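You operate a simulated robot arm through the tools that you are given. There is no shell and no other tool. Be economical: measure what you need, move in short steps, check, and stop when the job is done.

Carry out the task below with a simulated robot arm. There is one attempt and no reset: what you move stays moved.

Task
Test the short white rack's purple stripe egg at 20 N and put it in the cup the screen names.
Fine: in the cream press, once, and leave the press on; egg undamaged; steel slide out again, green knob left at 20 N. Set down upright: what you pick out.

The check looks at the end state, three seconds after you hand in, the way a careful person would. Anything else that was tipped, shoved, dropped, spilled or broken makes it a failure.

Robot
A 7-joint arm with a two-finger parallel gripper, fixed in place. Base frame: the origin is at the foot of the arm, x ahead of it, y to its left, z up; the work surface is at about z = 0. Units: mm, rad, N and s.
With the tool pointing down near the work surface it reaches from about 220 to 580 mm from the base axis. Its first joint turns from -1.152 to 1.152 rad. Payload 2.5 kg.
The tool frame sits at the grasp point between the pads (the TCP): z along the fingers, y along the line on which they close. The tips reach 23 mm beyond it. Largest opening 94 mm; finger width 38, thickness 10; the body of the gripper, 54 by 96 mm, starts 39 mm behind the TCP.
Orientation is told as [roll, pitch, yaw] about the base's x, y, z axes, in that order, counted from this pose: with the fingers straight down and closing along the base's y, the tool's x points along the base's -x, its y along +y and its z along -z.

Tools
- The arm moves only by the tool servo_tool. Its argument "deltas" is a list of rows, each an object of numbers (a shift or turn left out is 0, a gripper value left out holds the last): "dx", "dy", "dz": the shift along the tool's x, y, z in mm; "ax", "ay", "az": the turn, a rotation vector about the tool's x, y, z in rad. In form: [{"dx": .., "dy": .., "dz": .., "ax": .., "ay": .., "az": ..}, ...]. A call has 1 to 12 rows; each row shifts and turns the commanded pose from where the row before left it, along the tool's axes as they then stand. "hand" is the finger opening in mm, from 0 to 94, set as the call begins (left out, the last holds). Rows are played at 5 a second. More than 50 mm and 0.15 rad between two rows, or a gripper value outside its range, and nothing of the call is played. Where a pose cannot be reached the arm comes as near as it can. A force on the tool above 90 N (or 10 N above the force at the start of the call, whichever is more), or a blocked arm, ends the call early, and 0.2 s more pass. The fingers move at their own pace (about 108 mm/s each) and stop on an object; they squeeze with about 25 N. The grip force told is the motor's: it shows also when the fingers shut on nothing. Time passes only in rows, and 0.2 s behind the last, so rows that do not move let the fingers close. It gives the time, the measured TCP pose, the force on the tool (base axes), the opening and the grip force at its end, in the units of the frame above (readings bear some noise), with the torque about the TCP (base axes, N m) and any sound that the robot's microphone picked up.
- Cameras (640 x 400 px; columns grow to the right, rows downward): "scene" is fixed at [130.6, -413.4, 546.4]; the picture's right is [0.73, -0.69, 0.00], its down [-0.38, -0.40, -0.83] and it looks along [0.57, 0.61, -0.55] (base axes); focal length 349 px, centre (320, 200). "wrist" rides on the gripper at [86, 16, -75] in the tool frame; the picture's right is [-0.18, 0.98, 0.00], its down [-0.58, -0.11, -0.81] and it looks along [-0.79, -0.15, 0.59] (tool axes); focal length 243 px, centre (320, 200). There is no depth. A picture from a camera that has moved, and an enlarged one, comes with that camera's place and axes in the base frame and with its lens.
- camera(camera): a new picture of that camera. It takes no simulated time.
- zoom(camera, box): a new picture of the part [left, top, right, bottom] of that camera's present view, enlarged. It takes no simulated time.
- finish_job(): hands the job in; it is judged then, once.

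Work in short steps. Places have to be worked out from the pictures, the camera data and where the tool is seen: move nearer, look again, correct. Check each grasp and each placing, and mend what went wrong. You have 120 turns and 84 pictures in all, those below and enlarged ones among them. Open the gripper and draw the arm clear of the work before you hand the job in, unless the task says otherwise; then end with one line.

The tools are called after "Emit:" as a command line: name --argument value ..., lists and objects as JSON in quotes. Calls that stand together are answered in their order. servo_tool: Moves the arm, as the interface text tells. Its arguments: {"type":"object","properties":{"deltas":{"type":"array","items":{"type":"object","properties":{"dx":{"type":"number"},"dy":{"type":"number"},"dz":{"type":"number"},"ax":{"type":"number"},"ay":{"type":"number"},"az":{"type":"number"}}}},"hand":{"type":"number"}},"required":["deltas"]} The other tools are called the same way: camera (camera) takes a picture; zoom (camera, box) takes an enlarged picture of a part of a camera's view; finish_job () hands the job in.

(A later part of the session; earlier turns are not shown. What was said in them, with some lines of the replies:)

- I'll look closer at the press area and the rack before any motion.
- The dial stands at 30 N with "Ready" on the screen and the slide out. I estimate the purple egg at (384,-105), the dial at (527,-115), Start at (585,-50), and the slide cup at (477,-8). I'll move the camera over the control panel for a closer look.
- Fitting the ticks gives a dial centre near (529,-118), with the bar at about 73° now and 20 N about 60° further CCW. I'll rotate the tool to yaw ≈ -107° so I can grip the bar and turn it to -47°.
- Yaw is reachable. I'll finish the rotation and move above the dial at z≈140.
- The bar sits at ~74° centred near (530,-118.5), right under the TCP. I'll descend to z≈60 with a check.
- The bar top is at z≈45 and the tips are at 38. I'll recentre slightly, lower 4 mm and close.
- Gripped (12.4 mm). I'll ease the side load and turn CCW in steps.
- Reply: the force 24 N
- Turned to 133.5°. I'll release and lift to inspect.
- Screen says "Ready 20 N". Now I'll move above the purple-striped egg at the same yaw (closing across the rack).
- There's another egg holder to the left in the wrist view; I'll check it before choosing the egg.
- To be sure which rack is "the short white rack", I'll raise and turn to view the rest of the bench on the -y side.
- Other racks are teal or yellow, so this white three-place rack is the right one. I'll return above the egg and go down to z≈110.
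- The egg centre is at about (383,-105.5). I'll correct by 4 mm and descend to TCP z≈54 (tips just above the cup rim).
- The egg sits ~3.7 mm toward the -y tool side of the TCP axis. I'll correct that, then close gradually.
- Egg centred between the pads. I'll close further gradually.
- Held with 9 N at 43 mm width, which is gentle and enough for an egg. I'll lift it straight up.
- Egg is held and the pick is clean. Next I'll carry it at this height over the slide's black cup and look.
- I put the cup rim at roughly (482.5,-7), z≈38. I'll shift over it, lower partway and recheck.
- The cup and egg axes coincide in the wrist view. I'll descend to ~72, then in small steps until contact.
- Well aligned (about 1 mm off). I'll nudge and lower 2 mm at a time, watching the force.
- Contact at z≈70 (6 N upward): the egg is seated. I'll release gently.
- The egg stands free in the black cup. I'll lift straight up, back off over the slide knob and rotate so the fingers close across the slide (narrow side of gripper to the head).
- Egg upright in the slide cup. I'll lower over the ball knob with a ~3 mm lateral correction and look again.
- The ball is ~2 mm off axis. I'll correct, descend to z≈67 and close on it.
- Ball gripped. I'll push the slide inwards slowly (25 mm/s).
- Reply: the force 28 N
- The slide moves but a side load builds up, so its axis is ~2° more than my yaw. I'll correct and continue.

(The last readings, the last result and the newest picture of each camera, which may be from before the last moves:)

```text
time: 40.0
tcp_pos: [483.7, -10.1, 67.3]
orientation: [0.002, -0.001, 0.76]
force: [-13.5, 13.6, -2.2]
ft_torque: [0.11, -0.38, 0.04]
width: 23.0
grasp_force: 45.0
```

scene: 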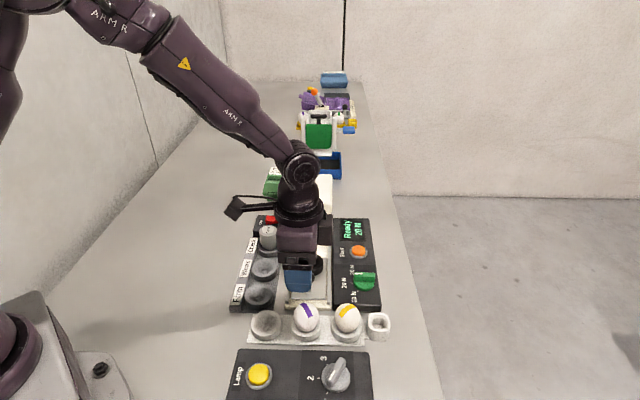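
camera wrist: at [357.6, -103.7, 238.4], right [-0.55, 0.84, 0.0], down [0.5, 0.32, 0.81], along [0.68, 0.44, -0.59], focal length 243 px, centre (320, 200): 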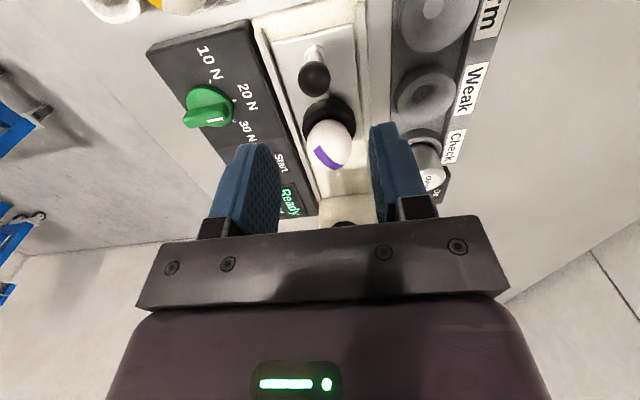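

Emit:
servo_tool --deltas '[{"dy": 0.6, "dx": -1}, {"dy": 0.5, "dx": -2}, {"dx": -3, "dy": 0.1}, {"dx": -4, "dy": 0.12}, {"dx": -3, "dy": 0.1}, {"dx": -2}, {}]'

Emit:
zoom --camera "wrist" --box '[190, 60, 450, 260]'

Emit:
zoom --camera "scene" --box '[240, 150, 400, 290]'

```text
time: 41.6
tcp_pos: [494.8, -0.1, 67.4]
orientation: [0.001, 0.002, 0.757]
force: [1.0, -0.4, -20.9]
ft_torque: [-0.1, 0.59, -0.18]
width: 22.9
grasp_force: 44.9
```

```text
2.00 times, centred on (320, 160) of wrist
camera zoom: at [420.8, -47.3, 141.9], right [-0.54, 0.84, 0.0], down [0.5, 0.32, 0.81], along [0.68, 0.44, -0.59], focal length 485 px, centre (320, 280)
```

zoom: 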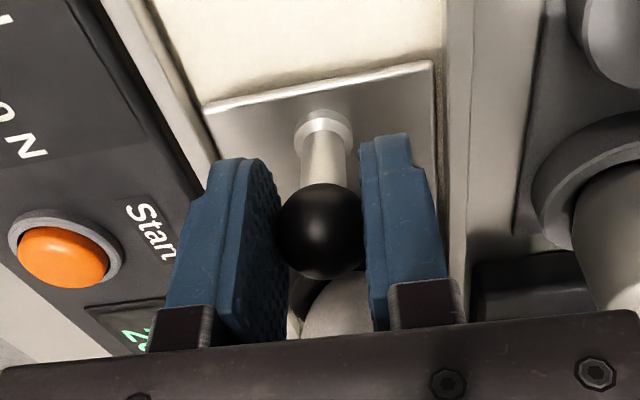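

```text
2.86 times, centred on (320, 220) of scene
camera zoom: at [130.7, -413.4, 546.3], right [0.73, -0.69, 0.0], down [-0.38, -0.4, -0.83], along [0.57, 0.61, -0.55], focal length 997 px, centre (320, 143)
```

zoom: 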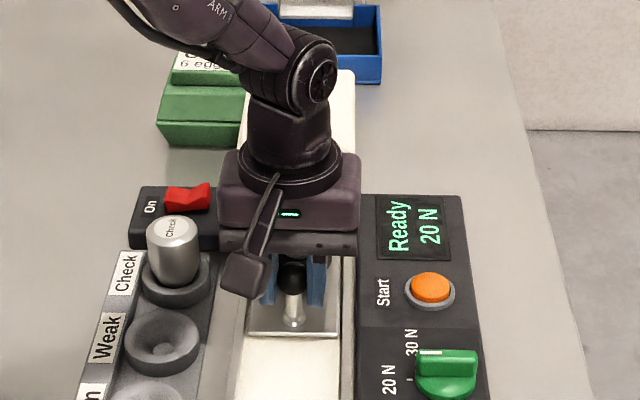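

No stop yet (86 mm in), side load gone. I'll relieve the vertical load and keep going.

Emit:
servo_tool --deltas '[{"dz": 0.5, "dx": -2}, {"dx": -3, "dy": 0.1}, {"dx": -3, "dy": 0.1}, {"dx": -2}, {}]'

```text
time: 42.5
tcp_pos: [496.4, 1.5, 67.8]
orientation: [0.006, 0.015, 0.763]
force: [-14.4, -3.7, 7.6]
ft_torque: [1.28, -2.25, 0.5]
width: 23.2
grasp_force: 45.3
stopped in row 4: the force on the tool passed its limit at 98 N (the readings are from after the stop); the commanded pose is now the measured one
```

It stopped firmly at ~88 mm travel. I'll check whether that's the end stop and the egg is fine before releasing.

Emit:
servo_tool --deltas '[{}, {}]' --hand 50

Emit:
servo_tool --deltas '[{"dz": -20}, {"dz": -25, "dx": 10}, {"dz": -35, "dx": 40}, {"dx": 45, "dz": -20}, {"dx": 45}, {}]'

Emit:
camera --camera "wrist"

Emit:
camera --camera "scene"

```text
time: 43.1
tcp_pos: [496.9, 0.5, 66.6]
orientation: [0.005, 0.018, 0.763]
force: [-6.9, -5.0, 3.7]
ft_torque: [0.51, -0.58, 0.18]
width: 50.1
grasp_force: 0.0
```

```text
refused: row 3 steps farther than a row can; nothing moved
```

```text
38 pictures are left
camera wrist: at [423.7, -46.1, 143.2], right [-0.55, 0.84, 0.0], down [0.51, 0.33, 0.8], along [0.67, 0.44, -0.61], focal length 243 px, centre (320, 200)
```

wrist: 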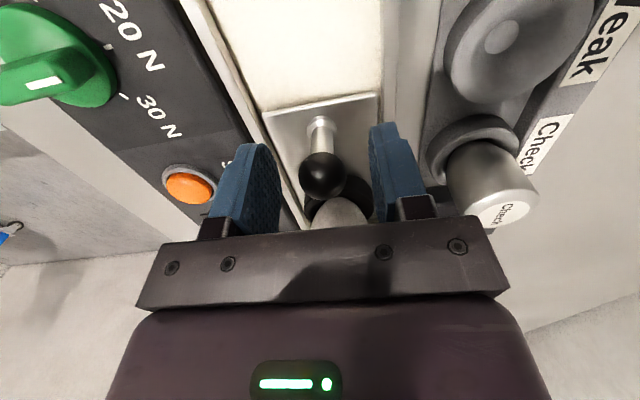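

```text
37 pictures are left
```

scene: 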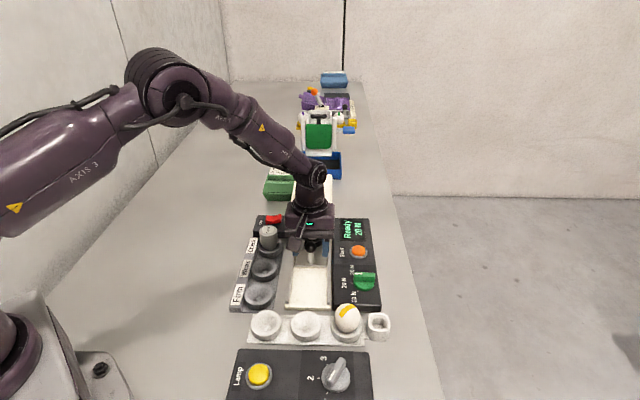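

Some residual push remains with the fingers open, so the gripper may have met the press head. I'll back straight off 5 mm, then rise and retreat to look.

Emit:
servo_tool --deltas '[{"dx": 3}, {"dx": 2}, {}]'

Emit:
servo_tool --deltas '[{"dz": -20}, {"dz": -25}, {"dz": -20, "dx": 30}, {"dx": 40, "dz": -20}, {"dx": 45}, {"dx": 20}, {}]'

Emit:
camera --camera "wrist"

Emit:
zoom --camera "scene" --box '[240, 150, 400, 290]'

```text
time: 43.9
tcp_pos: [493.1, -2.1, 66.0]
orientation: [0.005, 0.015, 0.762]
force: [-0.2, -0.9, 0.7]
ft_torque: [0.0, 0.06, 0.01]
width: 50.0
grasp_force: 0.0
```

```text
time: 45.5
tcp_pos: [396.6, -95.3, 154.9]
orientation: [0.004, 0.017, 0.765]
force: [0.2, -0.3, -0.3]
ft_torque: [-0.06, -0.01, -0.02]
width: 50.2
grasp_force: 0.0
```

```text
36 pictures are left
camera wrist: at [323.5, -142.0, 231.0], right [-0.55, 0.84, 0.0], down [0.51, 0.33, 0.8], along [0.67, 0.44, -0.6], focal length 243 px, centre (320, 200)
```

wrist: 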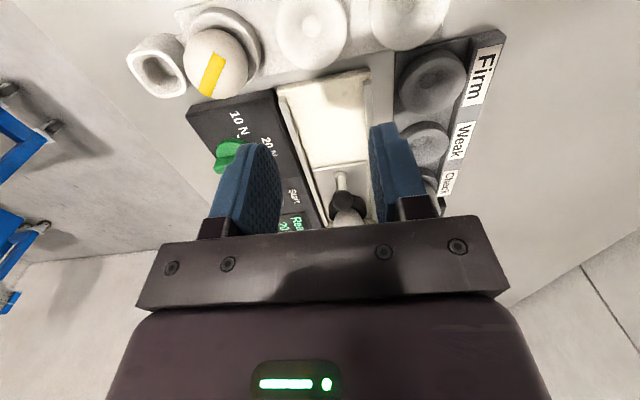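

```text
2.86 times, centred on (320, 220) of scene
camera zoom: at [130.6, -413.4, 546.4], right [0.73, -0.69, 0.0], down [-0.38, -0.4, -0.83], along [0.57, 0.61, -0.55], focal length 997 px, centre (320, 143)
```

zoom: 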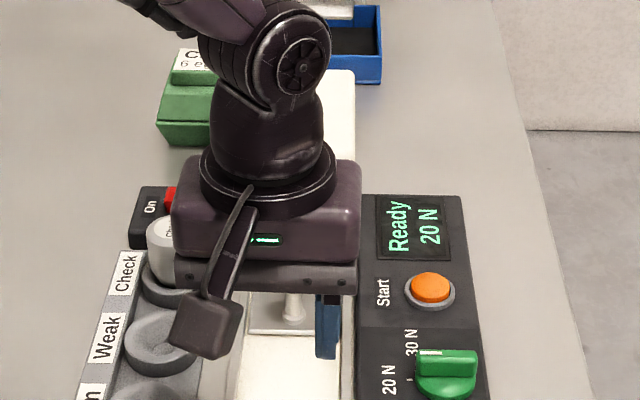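

I'll swing left so the scene camera sees the press.

Emit:
servo_tool --deltas '[{"dy": 40, "dz": -15}, {"dy": 40, "dz": -15}, {"dy": 40, "dz": -15}, {"dy": 40}, {}]'

Emit:
zoom --camera "scene" --box '[260, 160, 380, 270]'

```text
time: 46.7
tcp_pos: [285.5, 22.0, 201.1]
orientation: [0.006, 0.016, 0.762]
force: [-0.4, 0.1, -0.3]
ft_torque: [0.01, 0.0, -0.03]
width: 49.8
grasp_force: 0.0
```

```text
3.64 times, centred on (320, 215) of scene
camera zoom: at [130.6, -413.4, 546.4], right [0.73, -0.69, 0.0], down [-0.38, -0.4, -0.83], along [0.57, 0.61, -0.55], focal length 1269 px, centre (320, 146)
```

zoom: 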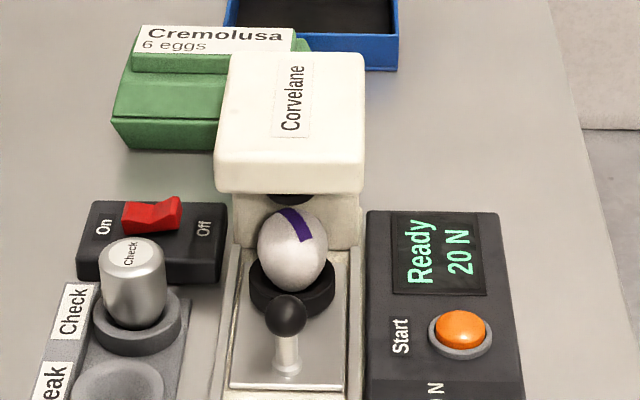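

The egg stands upright but looks at or just short of the plunger, and the gripper body probably met the head. I'll return behind the slide, tilt the tool back by 0.35 rad so the body clears the head, and re-grip the knob.

Emit:
servo_tool --deltas '[{"dy": -40}, {"dy": -40, "dz": 15}, {"dy": -40, "dz": 15}, {"dy": -40, "dz": 15}, {"ay": -0.125}, {"ay": -0.125}, {"ay": -0.115}, {}]'

```text
time: 48.5
tcp_pos: [397.9, -93.8, 154.2]
orientation: [0.007, -0.351, 0.76]
force: [0.1, -0.9, -0.4]
ft_torque: [0.02, 0.04, 0.0]
width: 50.1
grasp_force: 0.0
```

Emit:
servo_tool --deltas '[{"dx": -28.4, "dz": 22.1, "dy": 1}, {"dx": -28.4, "dz": 22.1}, {"dx": -28.4, "dz": 22.1}, {"dx": -20, "dz": 15.6}, {}]'

Emit:
camera --camera "wrist"

Emit:
zoom --camera "scene" --box '[260, 160, 380, 270]'

```text
time: 49.7
tcp_pos: [487.0, -5.3, 111.7]
orientation: [0.005, -0.348, 0.762]
force: [0.0, -0.2, 0.9]
ft_torque: [0.02, 0.01, -0.01]
width: 50.1
grasp_force: 0.0
```

```text
33 pictures are left
camera wrist: at [399.0, -67.5, 153.5], right [-0.55, 0.83, 0.07], down [0.27, 0.1, 0.96], along [0.79, 0.55, -0.29], focal length 243 px, centre (320, 200)
```

wrist: 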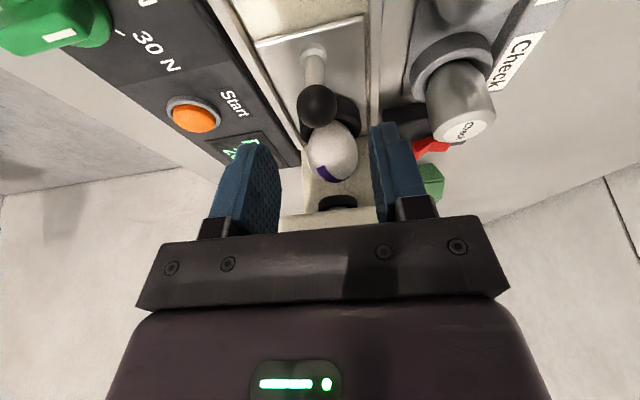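

```text
3.64 times, centred on (320, 215) of scene
camera zoom: at [130.6, -413.4, 546.4], right [0.73, -0.69, 0.0], down [-0.38, -0.4, -0.83], along [0.57, 0.61, -0.55], focal length 1269 px, centre (320, 146)
```

zoom: 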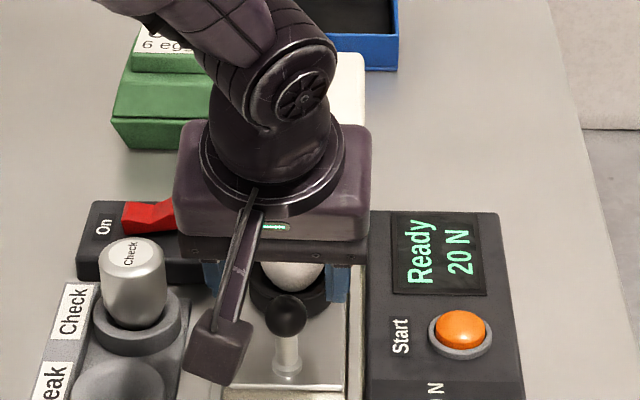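

The tilt is right: body leans away from the head, and the plunger is visible behind/above the egg. I'll go down onto the ball and check alignment.

Emit:
servo_tool --deltas '[{"dx": 3, "dy": -0.5, "dz": 15}, {"dx": 3, "dz": 15}, {"dx": 2, "dz": 12}, {}]'

Emit:
zoom --camera "wrist" --box '[190, 60, 450, 260]'

```text
time: 50.7
tcp_pos: [492.9, -1.3, 71.6]
orientation: [0.004, -0.348, 0.76]
force: [0.8, -0.1, -0.4]
ft_torque: [0.05, -0.03, 0.01]
width: 50.3
grasp_force: 0.0
```

```text
2.00 times, centred on (320, 160) of wrist
camera zoom: at [404.0, -63.5, 111.7], right [-0.55, 0.83, 0.07], down [0.27, 0.11, 0.96], along [0.79, 0.55, -0.29], focal length 485 px, centre (320, 280)
```

zoom: 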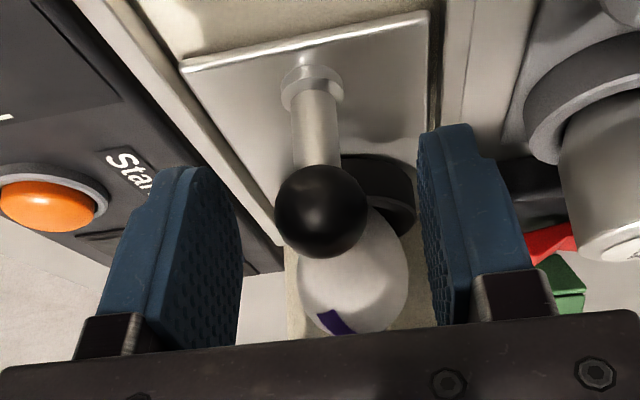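

Emit:
servo_tool --deltas '[{"dx": 3, "dz": 4}, {}]'

Emit:
servo_tool --deltas '[{}, {}, {}]' --hand 14

Emit:
servo_tool --deltas '[{"dx": -0.94, "dz": 0.34}, {"dx": -0.94, "dz": 0.34}, {}]'

```text
time: 51.3
tcp_pos: [490.4, -2.1, 66.6]
orientation: [0.006, -0.349, 0.76]
force: [0.7, -0.1, -0.1]
ft_torque: [0.0, 0.0, -0.02]
width: 50.2
grasp_force: 0.0
```

```text
time: 52.1
tcp_pos: [492.0, -2.0, 65.7]
orientation: [0.005, -0.348, 0.761]
force: [3.5, -3.7, -5.1]
ft_torque: [0.02, -0.66, -0.02]
width: 23.0
grasp_force: 45.2
```

```text
time: 52.9
tcp_pos: [493.4, -1.3, 66.6]
orientation: [0.003, -0.347, 0.762]
force: [4.8, -5.1, -1.4]
ft_torque: [-0.48, -0.12, -0.11]
width: 22.8
grasp_force: 45.4
```

No axial resistance yet. I'll continue in small steps.

Emit:
servo_tool --deltas '[{"dx": -0.94, "dz": 0.34}, {"dx": -0.94, "dz": 0.34}, {"dx": -0.94, "dz": 0.34}, {}]'

Emit:
servo_tool --deltas '[{"dx": -0.94, "dz": 0.34}, {"dx": -0.94, "dz": 0.34}, {"dx": -0.94, "dz": 0.34}, {}]'

```text
time: 53.9
tcp_pos: [493.7, -1.7, 65.2]
orientation: [0.006, -0.348, 0.76]
force: [-23.0, -19.2, 19.8]
ft_torque: [-0.32, -0.2, 0.02]
width: 23.3
grasp_force: 44.5
```

```text
time: 54.9
tcp_pos: [495.5, 1.1, 64.8]
orientation: [0.008, -0.342, 0.758]
force: [-27.0, -20.3, 9.4]
ft_torque: [-0.09, -0.41, 0.0]
width: 23.0
grasp_force: 45.3
```

Now there's 33 N axial resistance at the same place without touching the head: that's the slide's end stop. I'll release, rise back and verify.

Emit:
servo_tool --deltas '[{}, {}]' --hand 50

Emit:
servo_tool --deltas '[{"dz": -20}, {"dz": -30}, {"dz": -30}, {"dz": -20, "dy": -30}, {"dy": -40}, {"dy": -40}, {}]'

Emit:
zoom --camera "scene" --box '[260, 160, 400, 270]'

Emit:
camera --camera "wrist"

```text
time: 55.5
tcp_pos: [498.1, 4.0, 66.7]
orientation: [0.006, -0.35, 0.764]
force: [-1.1, -0.1, 0.7]
ft_torque: [0.03, 0.01, 0.01]
width: 49.9
grasp_force: 0.0
```

```text
time: 57.1
tcp_pos: [547.5, -101.5, 159.5]
orientation: [0.004, -0.35, 0.76]
force: [0.0, -1.1, 0.5]
ft_torque: [0.01, -0.01, 0.01]
width: 49.9
grasp_force: 0.2
```

```text
3.64 times, centred on (330, 215) of scene
camera zoom: at [130.6, -413.4, 546.4], right [0.73, -0.69, 0.0], down [-0.38, -0.4, -0.83], along [0.57, 0.61, -0.55], focal length 1269 px, centre (284, 146)
```

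zoom: 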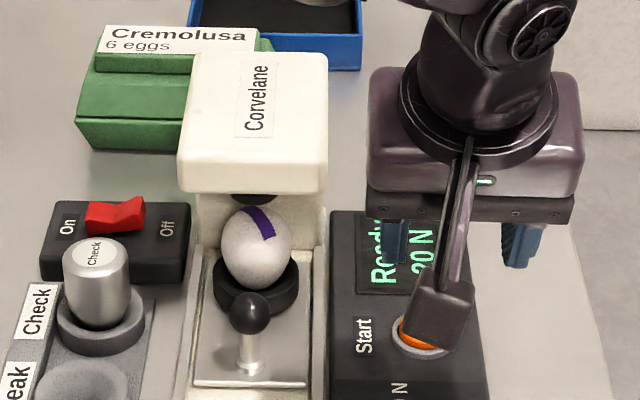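

```text
29 pictures are left
camera wrist: at [459.4, -162.8, 200.2], right [-0.55, 0.83, 0.07], down [0.27, 0.11, 0.96], along [0.79, 0.55, -0.29], focal length 243 px, centre (320, 200)
```

wrist: 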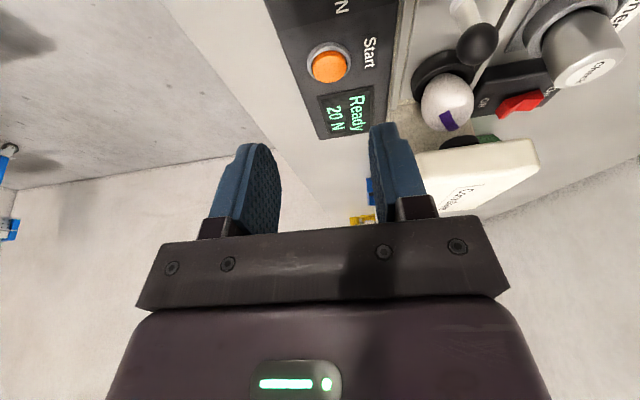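

The egg sits under the plunger on the axis. Start button is at about (590,-50,29). I'll close the fingers and hover over it with the tilt kept for reach.

Emit:
servo_tool --deltas '[{"dx": -17, "dy": 1.3, "dz": 20.5}, {"dx": -17, "dy": 1.3, "dz": 20.5}, {"dx": -17, "dy": 1.3, "dz": 20.5}, {"dx": 10.3, "dz": 28.2}, {}]' --hand 0

Emit:
camera --camera "wrist"

Emit:
zoom --camera "scene" --box '[280, 150, 420, 280]'

```text
time: 58.3
tcp_pos: [596.0, -50.8, 89.0]
orientation: [0.005, -0.35, 0.762]
force: [1.6, -0.3, -0.5]
ft_torque: [0.0, 0.0, 0.01]
width: 0.0
grasp_force: 24.9
```

```text
28 pictures are left
camera wrist: at [507.4, -112.1, 129.7], right [-0.55, 0.83, 0.07], down [0.27, 0.11, 0.96], along [0.79, 0.55, -0.29], focal length 243 px, centre (320, 200)
```

wrist: 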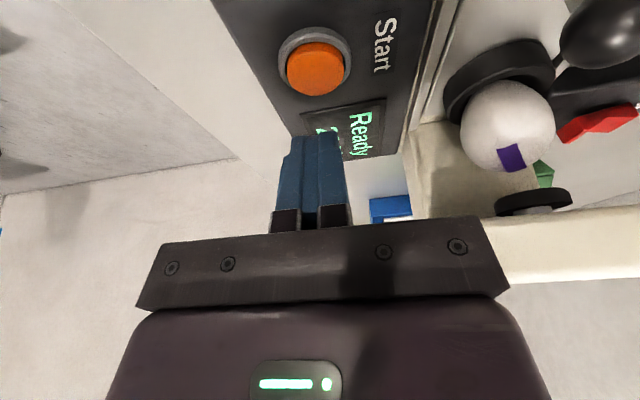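

```text
3.08 times, centred on (350, 215) of scene
camera zoom: at [130.6, -413.4, 546.4], right [0.73, -0.69, 0.0], down [-0.38, -0.4, -0.83], along [0.57, 0.61, -0.55], focal length 1074 px, centre (228, 154)
```

zoom: 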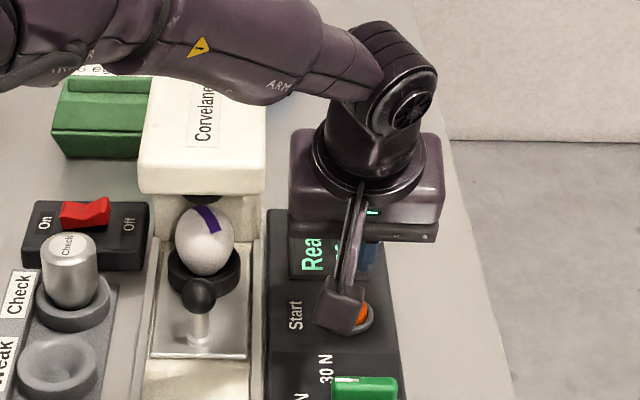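

The button lies ~3 mm left and ~8 mm behind the TCP axis, about under the tip. I'll step back 3 mm and descend toward it.

Emit:
servo_tool --deltas '[{"dx": 2.8, "dz": -1}, {"dx": 5, "dz": 13.6}, {"dx": 3.9, "dz": 10.6}, {}]'

Emit:
zoom --camera "wrist" --box '[220, 30, 420, 230]'

```text
time: 59.3
tcp_pos: [592.4, -51.7, 63.9]
orientation: [0.004, -0.348, 0.761]
force: [0.2, -0.6, -1.4]
ft_torque: [-0.01, -0.04, 0.04]
width: 0.0
grasp_force: 25.1
```

```text
2.00 times, centred on (320, 130) of wrist
camera zoom: at [505.3, -114.1, 104.2], right [-0.55, 0.83, 0.07], down [0.27, 0.11, 0.96], along [0.79, 0.55, -0.29], focal length 485 px, centre (320, 340)
```

zoom: 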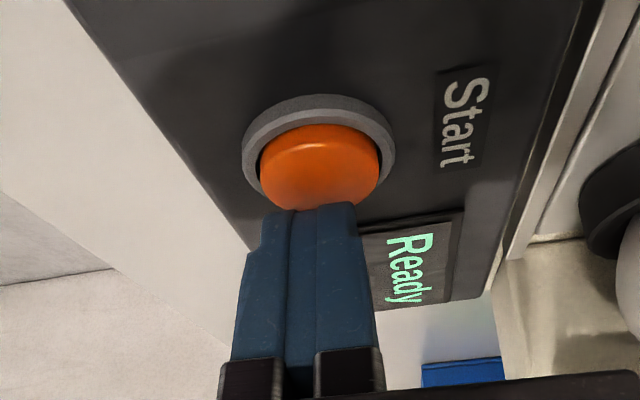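

The tip will land ~4 mm in front of the button's centre. I'll back off 3 mm, go down 8 mm, then step.

Emit:
servo_tool --deltas '[{"dx": 2.8, "dz": -1}, {"dx": 2.7, "dz": 7.5}, {}]'

Emit:
servo_tool --deltas '[{"dx": 0.5, "dz": 1.4}, {"dx": 0.5, "dz": 1.4}, {}]'

```text
time: 60.1
tcp_pos: [591.2, -54.7, 55.7]
orientation: [0.004, -0.349, 0.762]
force: [-0.7, 1.8, 4.9]
ft_torque: [-0.01, 0.07, -0.01]
width: 0.0
grasp_force: 25.0
heard: click
```

```text
time: 60.9
tcp_pos: [591.0, -54.7, 53.4]
orientation: [0.003, -0.351, 0.76]
force: [-8.0, 1.4, 20.4]
ft_torque: [-0.1, 0.39, -0.03]
width: 0.0
grasp_force: 25.3
```

A click was heard at the first contact, so Start has been pressed. I'll raise straight up away from the button and watch the press and screen.

Emit:
servo_tool --deltas '[{"dx": -3, "dz": -8}, {"dx": -7, "dz": -19}, {"dx": -7, "dz": -19}, {}]'

Emit:
zoom --camera "scene" --box '[260, 160, 400, 270]'

Emit:
camera --camera "wrist"

```text
time: 61.9
tcp_pos: [591.1, -53.8, 101.3]
orientation: [0.008, -0.347, 0.762]
force: [0.2, -0.8, 0.1]
ft_torque: [-0.01, 0.01, 0.0]
width: 0.1
grasp_force: 24.6
```

```text
3.64 times, centred on (330, 215) of scene
camera zoom: at [130.6, -413.4, 546.4], right [0.73, -0.69, 0.0], down [-0.38, -0.4, -0.83], along [0.57, 0.61, -0.55], focal length 1269 px, centre (284, 146)
```

zoom: 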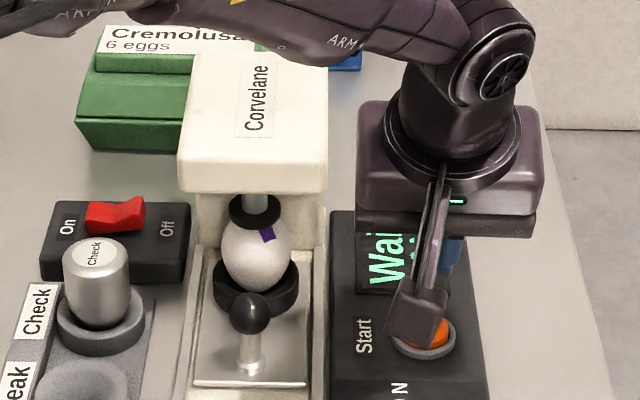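

```text
24 pictures are left
camera wrist: at [503.0, -115.7, 142.6], right [-0.55, 0.83, 0.07], down [0.28, 0.1, 0.96], along [0.79, 0.55, -0.29], focal length 243 px, centre (320, 200)
```

wrist: 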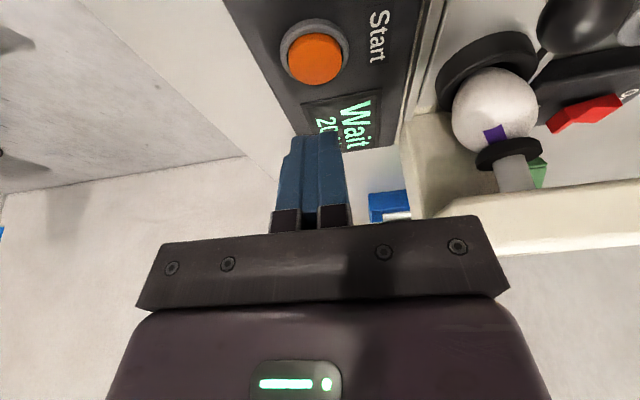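

The plunger is down on the egg and the screen says "Wait". I'll rise further and wait for the result.

Emit:
servo_tool --deltas '[{"dx": -7, "dz": -19}, {"dx": -7, "dz": -19}, {}, {}, {}, {}, {}, {}, {}, {}, {}, {}]'

Emit:
camera --camera "wrist"

```text
time: 64.5
tcp_pos: [592.4, -54.2, 143.3]
orientation: [0.005, -0.349, 0.762]
force: [-0.2, 0.7, 0.0]
ft_torque: [0.02, 0.03, 0.0]
width: 0.0
grasp_force: 25.4
```

```text
23 pictures are left
camera wrist: at [503.9, -116.1, 183.1], right [-0.55, 0.83, 0.07], down [0.27, 0.11, 0.96], along [0.79, 0.55, -0.29], focal length 243 px, centre (320, 200)
```

wrist: 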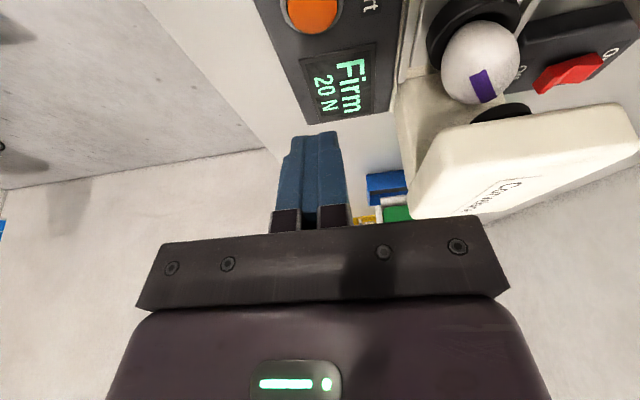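

Result: **Firm**; the plunger is up again and the egg is intact. I'll go back over the slide knob with the same tilt.

Emit:
servo_tool --deltas '[{"dx": 21.1, "dz": -7.7}, {"dx": 21.1, "dz": -7.7}, {"dy": 35.6}, {"dy": 35.6}, {"dy": 35.6}, {"dx": 6, "dz": 16.5}, {"dx": 6, "dz": 16.4}, {}]' --hand 50

Emit:
camera --camera "wrist"

```text
time: 66.3
tcp_pos: [485.3, -8.1, 108.4]
orientation: [0.004, -0.35, 0.762]
force: [0.6, -0.8, 0.3]
ft_torque: [0.02, -0.02, -0.03]
width: 50.1
grasp_force: 0.1
```

```text
22 pictures are left
camera wrist: at [396.9, -69.7, 148.6], right [-0.55, 0.83, 0.07], down [0.27, 0.11, 0.96], along [0.79, 0.55, -0.29], focal length 243 px, centre (320, 200)
```

wrist: 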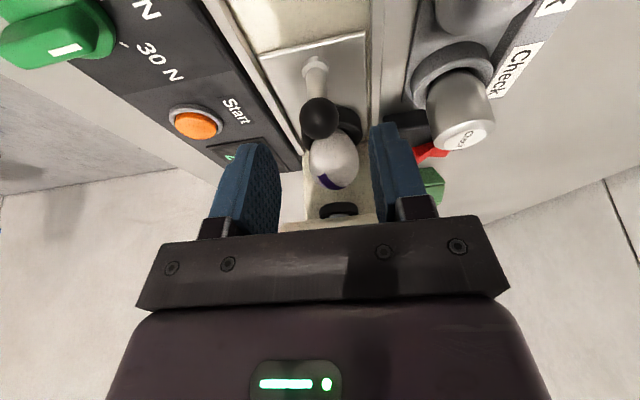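

Ball is on the axis. I'll descend 45 mm along the tool and grip.

Emit:
servo_tool --deltas '[{"dz": 18}, {"dz": 16}, {"dz": 11, "dx": 1}, {}]'

Emit:
servo_tool --deltas '[{}, {}, {}]' --hand 14

```text
time: 67.3
tcp_pos: [495.9, 1.6, 65.1]
orientation: [0.008, -0.349, 0.76]
force: [0.1, 0.3, 0.3]
ft_torque: [0.0, -0.02, 0.0]
width: 49.9
grasp_force: 0.0
```

```text
time: 68.1
tcp_pos: [496.6, 1.6, 65.3]
orientation: [0.002, -0.346, 0.761]
force: [7.6, -6.1, -6.3]
ft_torque: [0.09, -0.71, -0.05]
width: 22.9
grasp_force: 45.2
```

Gripped. I'll pull the slide out along its axis, with the 2° correction.

Emit:
servo_tool --deltas '[{"dx": 1.88, "dy": -0.5, "dz": -0.69}, {"dx": 3.76, "dy": -0.13, "dz": -1.37}, {"dx": 4.7, "dy": -0.17, "dz": -1.715}, {"dx": 4.7, "dy": -0.17, "dz": -1.715}, {"dx": 4.7, "dy": -0.17, "dz": -1.715}, {"dx": 4.7, "dy": -0.17, "dz": -1.715}, {"dx": 4.7, "dy": -0.17, "dz": -1.715}, {"dx": 3.76, "dy": -0.13, "dz": -1.37}, {"dx": 1.88, "dy": -0.07, "dz": -0.69}, {}]'

```text
time: 70.3
tcp_pos: [469.0, -24.5, 65.7]
orientation: [0.007, -0.35, 0.762]
force: [5.8, -6.3, -10.0]
ft_torque: [-0.37, -0.32, 0.03]
width: 22.7
grasp_force: 44.7
```

Emit:
servo_tool --deltas '[{"dx": 1.88, "dy": -0.3, "dz": -0.4}, {"dx": 3.76, "dy": -0.13, "dz": -1.2}, {"dx": 4.7, "dy": -0.17, "dz": -1.715}, {"dx": 4.7, "dy": -0.17, "dz": -1.715}, {"dx": 4.7, "dy": -0.17, "dz": -1.715}, {"dx": 4.7, "dy": -0.17, "dz": -1.715}, {"dx": 4.7, "dy": -0.17, "dz": -1.715}, {"dx": 3.76, "dy": -0.13, "dz": -1.37}, {"dx": 1.88, "dy": -0.07, "dz": -0.69}, {}]'

```text
time: 72.5
tcp_pos: [444.2, -51.1, 65.2]
orientation: [0.006, -0.349, 0.763]
force: [-1.1, 2.9, 3.2]
ft_torque: [0.24, -0.78, 0.01]
width: 22.7
grasp_force: 44.5
```

About 13 mm remain. I'll continue, then feel for the out-stop.

Emit:
servo_tool --deltas '[{"dx": 2.8, "dy": -0.1, "dz": -1}, {"dx": 3.76, "dy": -0.13, "dz": -1.37}, {"dx": 2.8, "dy": -0.1, "dz": -1}, {"dx": 1.41, "dz": -0.51}, {}]'

Emit:
servo_tool --deltas '[{"dx": 0.94, "dz": -0.34}, {"dx": 0.94, "dz": -0.34}, {}]'

```text
time: 73.7
tcp_pos: [435.1, -59.4, 64.4]
orientation: [0.008, -0.348, 0.763]
force: [-8.7, 8.4, 13.9]
ft_torque: [0.11, -0.6, 0.02]
width: 23.3
grasp_force: 44.9
```

```text
time: 74.5
tcp_pos: [433.2, -61.6, 65.5]
orientation: [0.005, -0.348, 0.763]
force: [-13.4, 12.0, 23.4]
ft_torque: [-0.42, 0.0, 0.16]
width: 22.8
grasp_force: 45.4
```

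Emit:
servo_tool --deltas '[{"dx": -0.3, "dz": -0.75, "dy": 0.7}, {"dx": 0.94, "dz": -0.34}, {"dx": 0.94, "dz": -0.34}, {}]'

Emit:
servo_tool --deltas '[{"dx": 0.94, "dz": -0.34}, {"dx": 0.94, "dz": -0.34}, {}]'

```text
time: 75.5
tcp_pos: [432.7, -62.1, 65.3]
orientation: [0.005, -0.35, 0.759]
force: [-4.5, 5.7, -0.4]
ft_torque: [0.33, -0.99, -0.03]
width: 22.8
grasp_force: 45.0
```

```text
time: 76.3
tcp_pos: [432.7, -61.3, 64.2]
orientation: [0.003, -0.352, 0.762]
force: [17.7, 11.2, -23.4]
ft_torque: [-0.71, 0.17, 0.02]
width: 22.8
grasp_force: 45.3
```

Axial resistance reached, so the slide is fully out. I'll release, lift, and level the tool again.

Emit:
servo_tool --deltas '[{}, {}]' --hand 50

Emit:
servo_tool --deltas '[{"dz": -20}, {"dz": -30}, {"dz": -40}, {"dx": -10, "dz": -27}, {"ay": 0.12}, {"ay": 0.12}, {"ay": 0.11}, {}]'

Emit:
camera --camera "wrist"

```text
time: 76.9
tcp_pos: [430.6, -62.5, 65.5]
orientation: [0.006, -0.347, 0.76]
force: [-0.1, -0.6, 0.3]
ft_torque: [0.01, -0.01, 0.0]
width: 50.2
grasp_force: 0.1
```

```text
time: 78.7
tcp_pos: [409.7, -83.6, 178.6]
orientation: [0.004, 0.003, 0.763]
force: [0.6, 0.1, 0.5]
ft_torque: [0.01, 0.0, -0.04]
width: 49.9
grasp_force: 0.0
```

```text
21 pictures are left
camera wrist: at [336.7, -132.1, 253.9], right [-0.55, 0.84, 0.0], down [0.5, 0.32, 0.8], along [0.67, 0.44, -0.59], focal length 243 px, centre (320, 200)
```

wrist: 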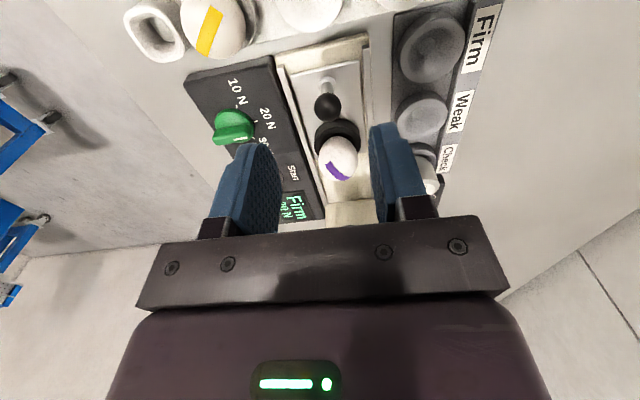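

Slide is out, egg upright. I'll rotate back to yaw -0.814 and move over the egg.

Emit:
servo_tool --deltas '[{"az": 0.1434}, {"az": 0.1434}, {"az": 0.1434}, {"az": 0.1434}, {"az": 0.1434}, {"az": 0.1434}, {"az": 0.1434}, {"az": 0.1434}, {"az": 0.1434}, {"az": 0.1434}, {"az": 0.1434}, {}]' --hand 64

Emit:
servo_tool --deltas '[{"dx": 1.5, "dy": 34.6}, {"dx": 1.5, "dy": 34.6}, {"dx": 1.6, "dy": 34.6}, {"dz": 40}, {"dz": 20}, {}]'

Emit:
camera --camera "wrist"

```text
time: 81.3
tcp_pos: [409.2, -84.4, 178.3]
orientation: [-0.002, 0.005, -0.817]
force: [-0.8, 0.6, -0.5]
ft_torque: [0.02, -0.03, 0.01]
width: 64.0
grasp_force: 0.0
```

```text
time: 82.7
tcp_pos: [481.3, -9.8, 119.2]
orientation: [-0.001, 0.005, -0.815]
force: [-0.7, -0.1, -0.1]
ft_torque: [0.01, 0.0, 0.02]
width: 63.8
grasp_force: 0.1
```

```text
20 pictures are left
camera wrist: at [434.4, 64.1, 194.1], right [0.84, 0.54, 0.0], down [0.32, -0.5, 0.8], along [0.43, -0.68, -0.6], focal length 243 px, centre (320, 200)
```

wrist: 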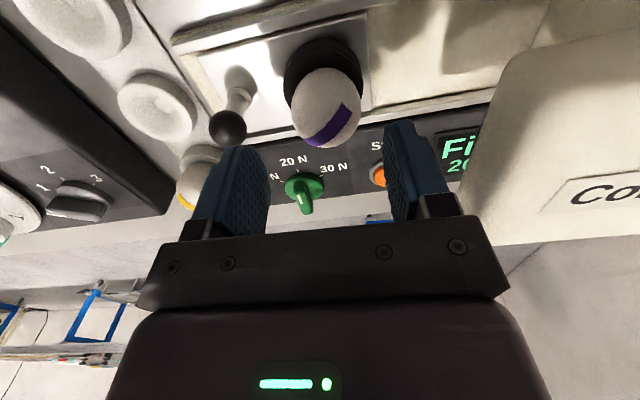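

The egg is ~3.5 mm to the +y side. I'll correct and descend to z≈70.

Emit:
servo_tool --deltas '[{"dy": 3.5, "dz": 10}, {"dz": 20}, {"dz": 18}, {}]'

Emit:
zoom --camera "wrist" --box '[190, 60, 450, 260]'

```text
time: 83.7
tcp_pos: [482.7, -7.5, 70.7]
orientation: [0.0, 0.006, -0.816]
force: [-0.5, -0.2, 0.6]
ft_torque: [-0.03, 0.0, -0.02]
width: 64.2
grasp_force: 0.0
```

```text
2.00 times, centred on (320, 160) of wrist
camera zoom: at [437.3, 66.6, 146.1], right [0.84, 0.54, 0.0], down [0.32, -0.5, 0.8], along [0.43, -0.68, -0.59], focal length 485 px, centre (320, 280)
```

zoom: 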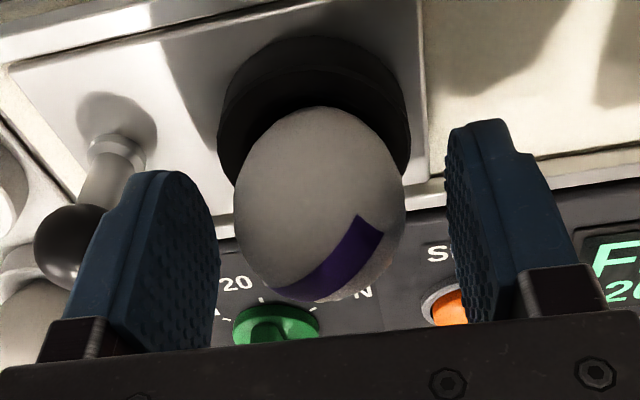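

Centred. I'll close gently in steps as before.

Emit:
servo_tool --deltas '[{}, {}]' --hand 45

Emit:
servo_tool --deltas '[{}, {}]' --hand 40

```text
time: 84.3
tcp_pos: [484.9, -7.4, 71.1]
orientation: [-0.001, 0.005, -0.814]
force: [1.2, -0.4, -0.2]
ft_torque: [0.01, -0.01, -0.02]
width: 44.9
grasp_force: 0.2
```

```text
time: 84.9
tcp_pos: [483.8, -8.1, 70.6]
orientation: [-0.001, 0.005, -0.818]
force: [-0.4, 0.1, 0.1]
ft_torque: [0.02, 0.0, 0.01]
width: 43.3
grasp_force: 9.5
```

Held at 9.5 N. I'll lift and carry it to over the Firm cup.

Emit:
servo_tool --deltas '[{"dz": -10}, {"dz": -25}, {"dz": -30}, {"dz": -30}, {"dx": 23.5, "dy": -21}, {"dx": 23.5, "dy": -21}, {"dx": 23.6, "dy": -21}, {"dx": 23.6, "dy": -21}, {}]'

Emit:
camera --camera "wrist"

Emit:
zoom --camera "scene" --box '[200, 200, 360, 320]'

```text
time: 86.9
tcp_pos: [359.6, 5.3, 166.9]
orientation: [-0.003, 0.004, -0.816]
force: [0.3, 0.5, 0.5]
ft_torque: [0.03, -0.01, 0.02]
width: 43.2
grasp_force: 8.7
```

```text
18 pictures are left
camera wrist: at [311.2, 78.8, 242.0], right [0.84, 0.54, 0.0], down [0.32, -0.5, 0.8], along [0.43, -0.68, -0.59], focal length 243 px, centre (320, 200)
```

wrist: 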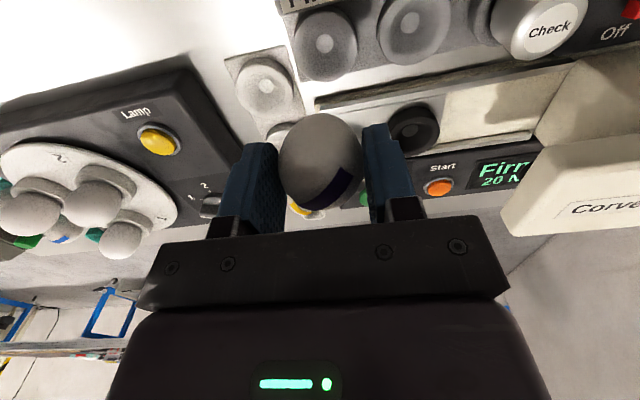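

```text
3.33 times, centred on (280, 260) of scene
camera zoom: at [130.6, -413.4, 546.4], right [0.73, -0.69, 0.0], down [-0.38, -0.4, -0.83], along [0.57, 0.61, -0.55], focal length 1164 px, centre (453, 0)
```

zoom: 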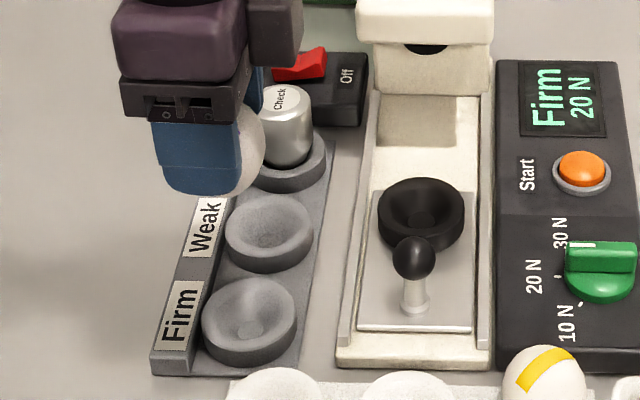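

The Firm cup centre is ≈(361,8), rim z≈21. I'll correct and lower to z≈100 to recheck.

Emit:
servo_tool --deltas '[{"dx": 0.5, "dy": 3.3}, {"dz": 30}, {"dz": 36}, {}]'

Emit:
zoom --camera "wrist" --box '[190, 20, 450, 220]'

```text
time: 87.9
tcp_pos: [360.5, 6.3, 101.0]
orientation: [-0.003, 0.005, -0.814]
force: [-0.4, 0.2, -0.6]
ft_torque: [-0.02, -0.01, 0.0]
width: 43.1
grasp_force: 9.0
```

```text
2.00 times, centred on (320, 120) of wrist
camera zoom: at [312.8, 80.3, 175.9], right [0.84, 0.54, 0.0], down [0.32, -0.5, 0.8], along [0.43, -0.68, -0.6], focal length 485 px, centre (320, 360)
```

zoom: 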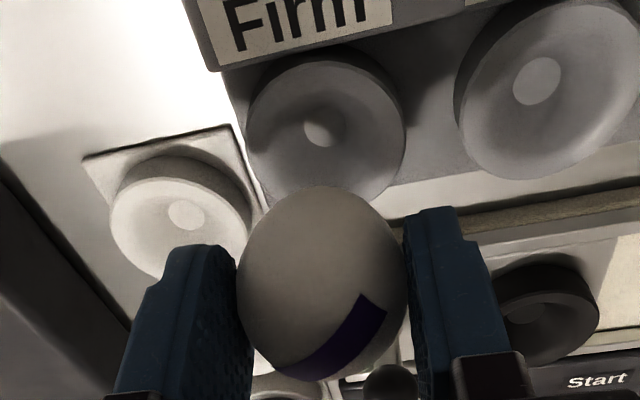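

Aligned within ~1 mm. I'll descend to z≈57 and then feel for contact.

Emit:
servo_tool --deltas '[{"dy": 1, "dz": 16}, {"dz": 18}, {"dz": 10}, {}]'

Emit:
zoom --camera "wrist" --box '[190, 60, 450, 260]'

Emit:
zoom --camera "scene" --box '[210, 240, 310, 320]'

```text
time: 88.9
tcp_pos: [361.0, 5.6, 55.9]
orientation: [-0.001, 0.006, -0.814]
force: [-0.3, -0.8, -1.2]
ft_torque: [0.01, 0.02, -0.02]
width: 42.9
grasp_force: 9.2
```

```text
2.00 times, centred on (320, 160) of wrist
camera zoom: at [313.5, 81.0, 131.3], right [0.84, 0.54, 0.0], down [0.32, -0.5, 0.8], along [0.43, -0.68, -0.6], focal length 485 px, centre (320, 280)
```

zoom: 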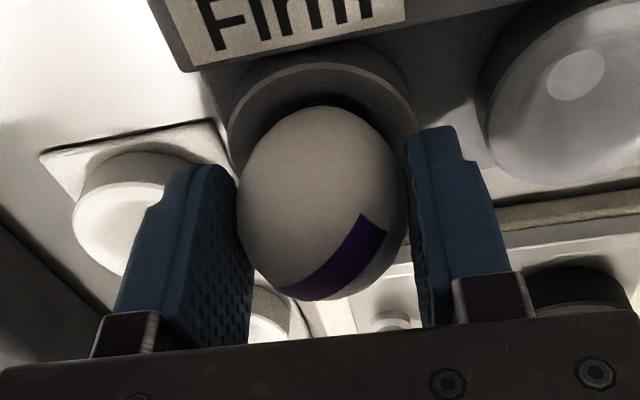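

```text
5.00 times, centred on (260, 280) of scene
camera zoom: at [130.6, -413.4, 546.4], right [0.73, -0.69, 0.0], down [-0.38, -0.4, -0.83], along [0.57, 0.61, -0.55], focal length 1745 px, centre (620, -200)
```

zoom: 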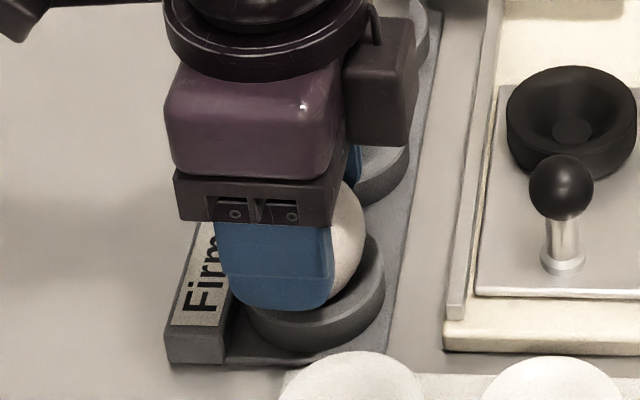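

Emit:
servo_tool --deltas '[{"dz": 1}, {"dz": 1}, {}]'

Emit:
servo_tool --deltas '[{"dz": 1}, {}]'

Emit:
servo_tool --deltas '[{"dz": 1}, {}]'

```text
time: 89.7
tcp_pos: [360.5, 6.8, 54.6]
orientation: [-0.003, 0.006, -0.815]
force: [-0.5, 0.7, 1.1]
ft_torque: [-0.02, 0.01, 0.0]
width: 43.1
grasp_force: 9.0
```

```text
time: 90.3
tcp_pos: [360.5, 6.7, 53.3]
orientation: [-0.001, 0.005, -0.814]
force: [-4.0, 0.4, 8.0]
ft_torque: [-0.05, 0.09, -0.04]
width: 43.2
grasp_force: 9.5
```

```text
time: 90.9
tcp_pos: [360.6, 6.2, 52.5]
orientation: [-0.001, 0.002, -0.817]
force: [-4.1, -2.6, 7.5]
ft_torque: [-0.05, 0.09, 0.0]
width: 43.3
grasp_force: 8.5
```

Seated at z≈53 (8 N). I'll release gently.

Emit:
servo_tool --deltas '[{}, {}]' --hand 45

Emit:
servo_tool --deltas '[{}, {}]' --hand 64

Emit:
zoom --camera "wrist" --box '[190, 60, 450, 260]'

```text
time: 91.5
tcp_pos: [362.5, 6.3, 52.4]
orientation: [-0.003, 0.006, -0.815]
force: [0.1, 0.4, -0.3]
ft_torque: [0.02, 0.03, -0.04]
width: 45.2
grasp_force: 0.0
```

```text
time: 92.1
tcp_pos: [361.3, 8.3, 53.2]
orientation: [0.0, 0.006, -0.815]
force: [-0.5, -0.4, 0.0]
ft_torque: [0.01, -0.01, 0.03]
width: 63.9
grasp_force: 0.0
```

```text
2.00 times, centred on (320, 160) of wrist
camera zoom: at [314.1, 81.3, 127.5], right [0.84, 0.54, 0.0], down [0.32, -0.5, 0.8], along [0.43, -0.68, -0.6], focal length 485 px, centre (320, 280)
```

zoom: 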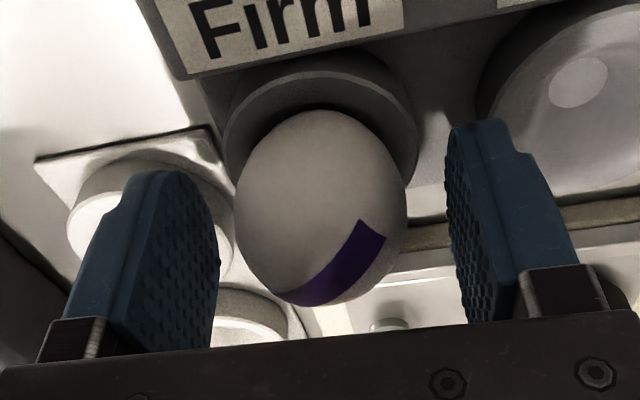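

The egg stands free in the Firm cup. I'll lift straight up and retreat toward the base, then check everything.

Emit:
servo_tool --deltas '[{"dz": -20}, {"dz": -40}, {"dz": -45}, {"dz": -45}, {"dx": 20, "dy": 20, "dz": -20}, {"dx": 35, "dy": 20}, {"dx": 35}, {}]'

Emit:
camera --camera "scene"

Emit:
zoom --camera "scene" --box '[220, 170, 400, 320]'

```text
time: 93.9
tcp_pos: [329.2, 98.7, 221.8]
orientation: [-0.002, 0.006, -0.815]
force: [0.2, 0.1, -0.4]
ft_torque: [0.04, 0.02, 0.03]
width: 64.3
grasp_force: 0.0
```

```text
12 pictures are left
```

scene: 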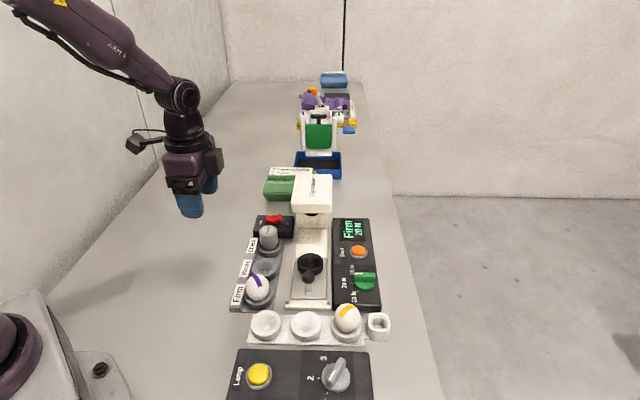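

```text
2.67 times, centred on (310, 245) of scene
camera zoom: at [130.6, -413.4, 546.4], right [0.73, -0.69, 0.0], down [-0.38, -0.4, -0.83], along [0.57, 0.61, -0.55], focal length 931 px, centre (347, 80)
```

zoom: 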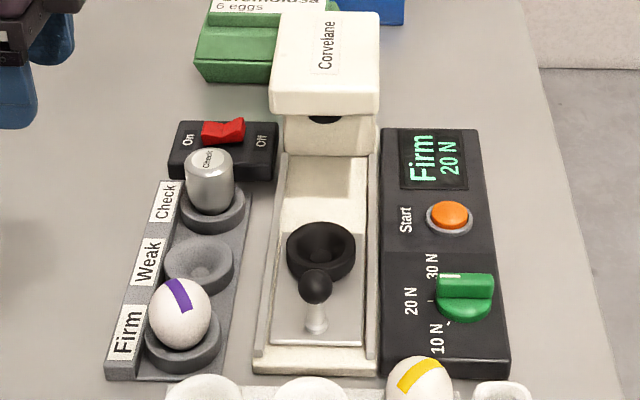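

Everything matches: the egg is upright in Firm, the slide is out at its starting place, the dial is at 20 N, the press is still on, and the arm is clear. Handing in.

Emit:
finish_job

```text
The job is handed in.
```

The purple-stripe egg was pressed once at 20 N, the screen read "Firm", and it now stands upright and undamaged in the Firm cup; the slide is out, the green knob is at 20 N and the press is on.
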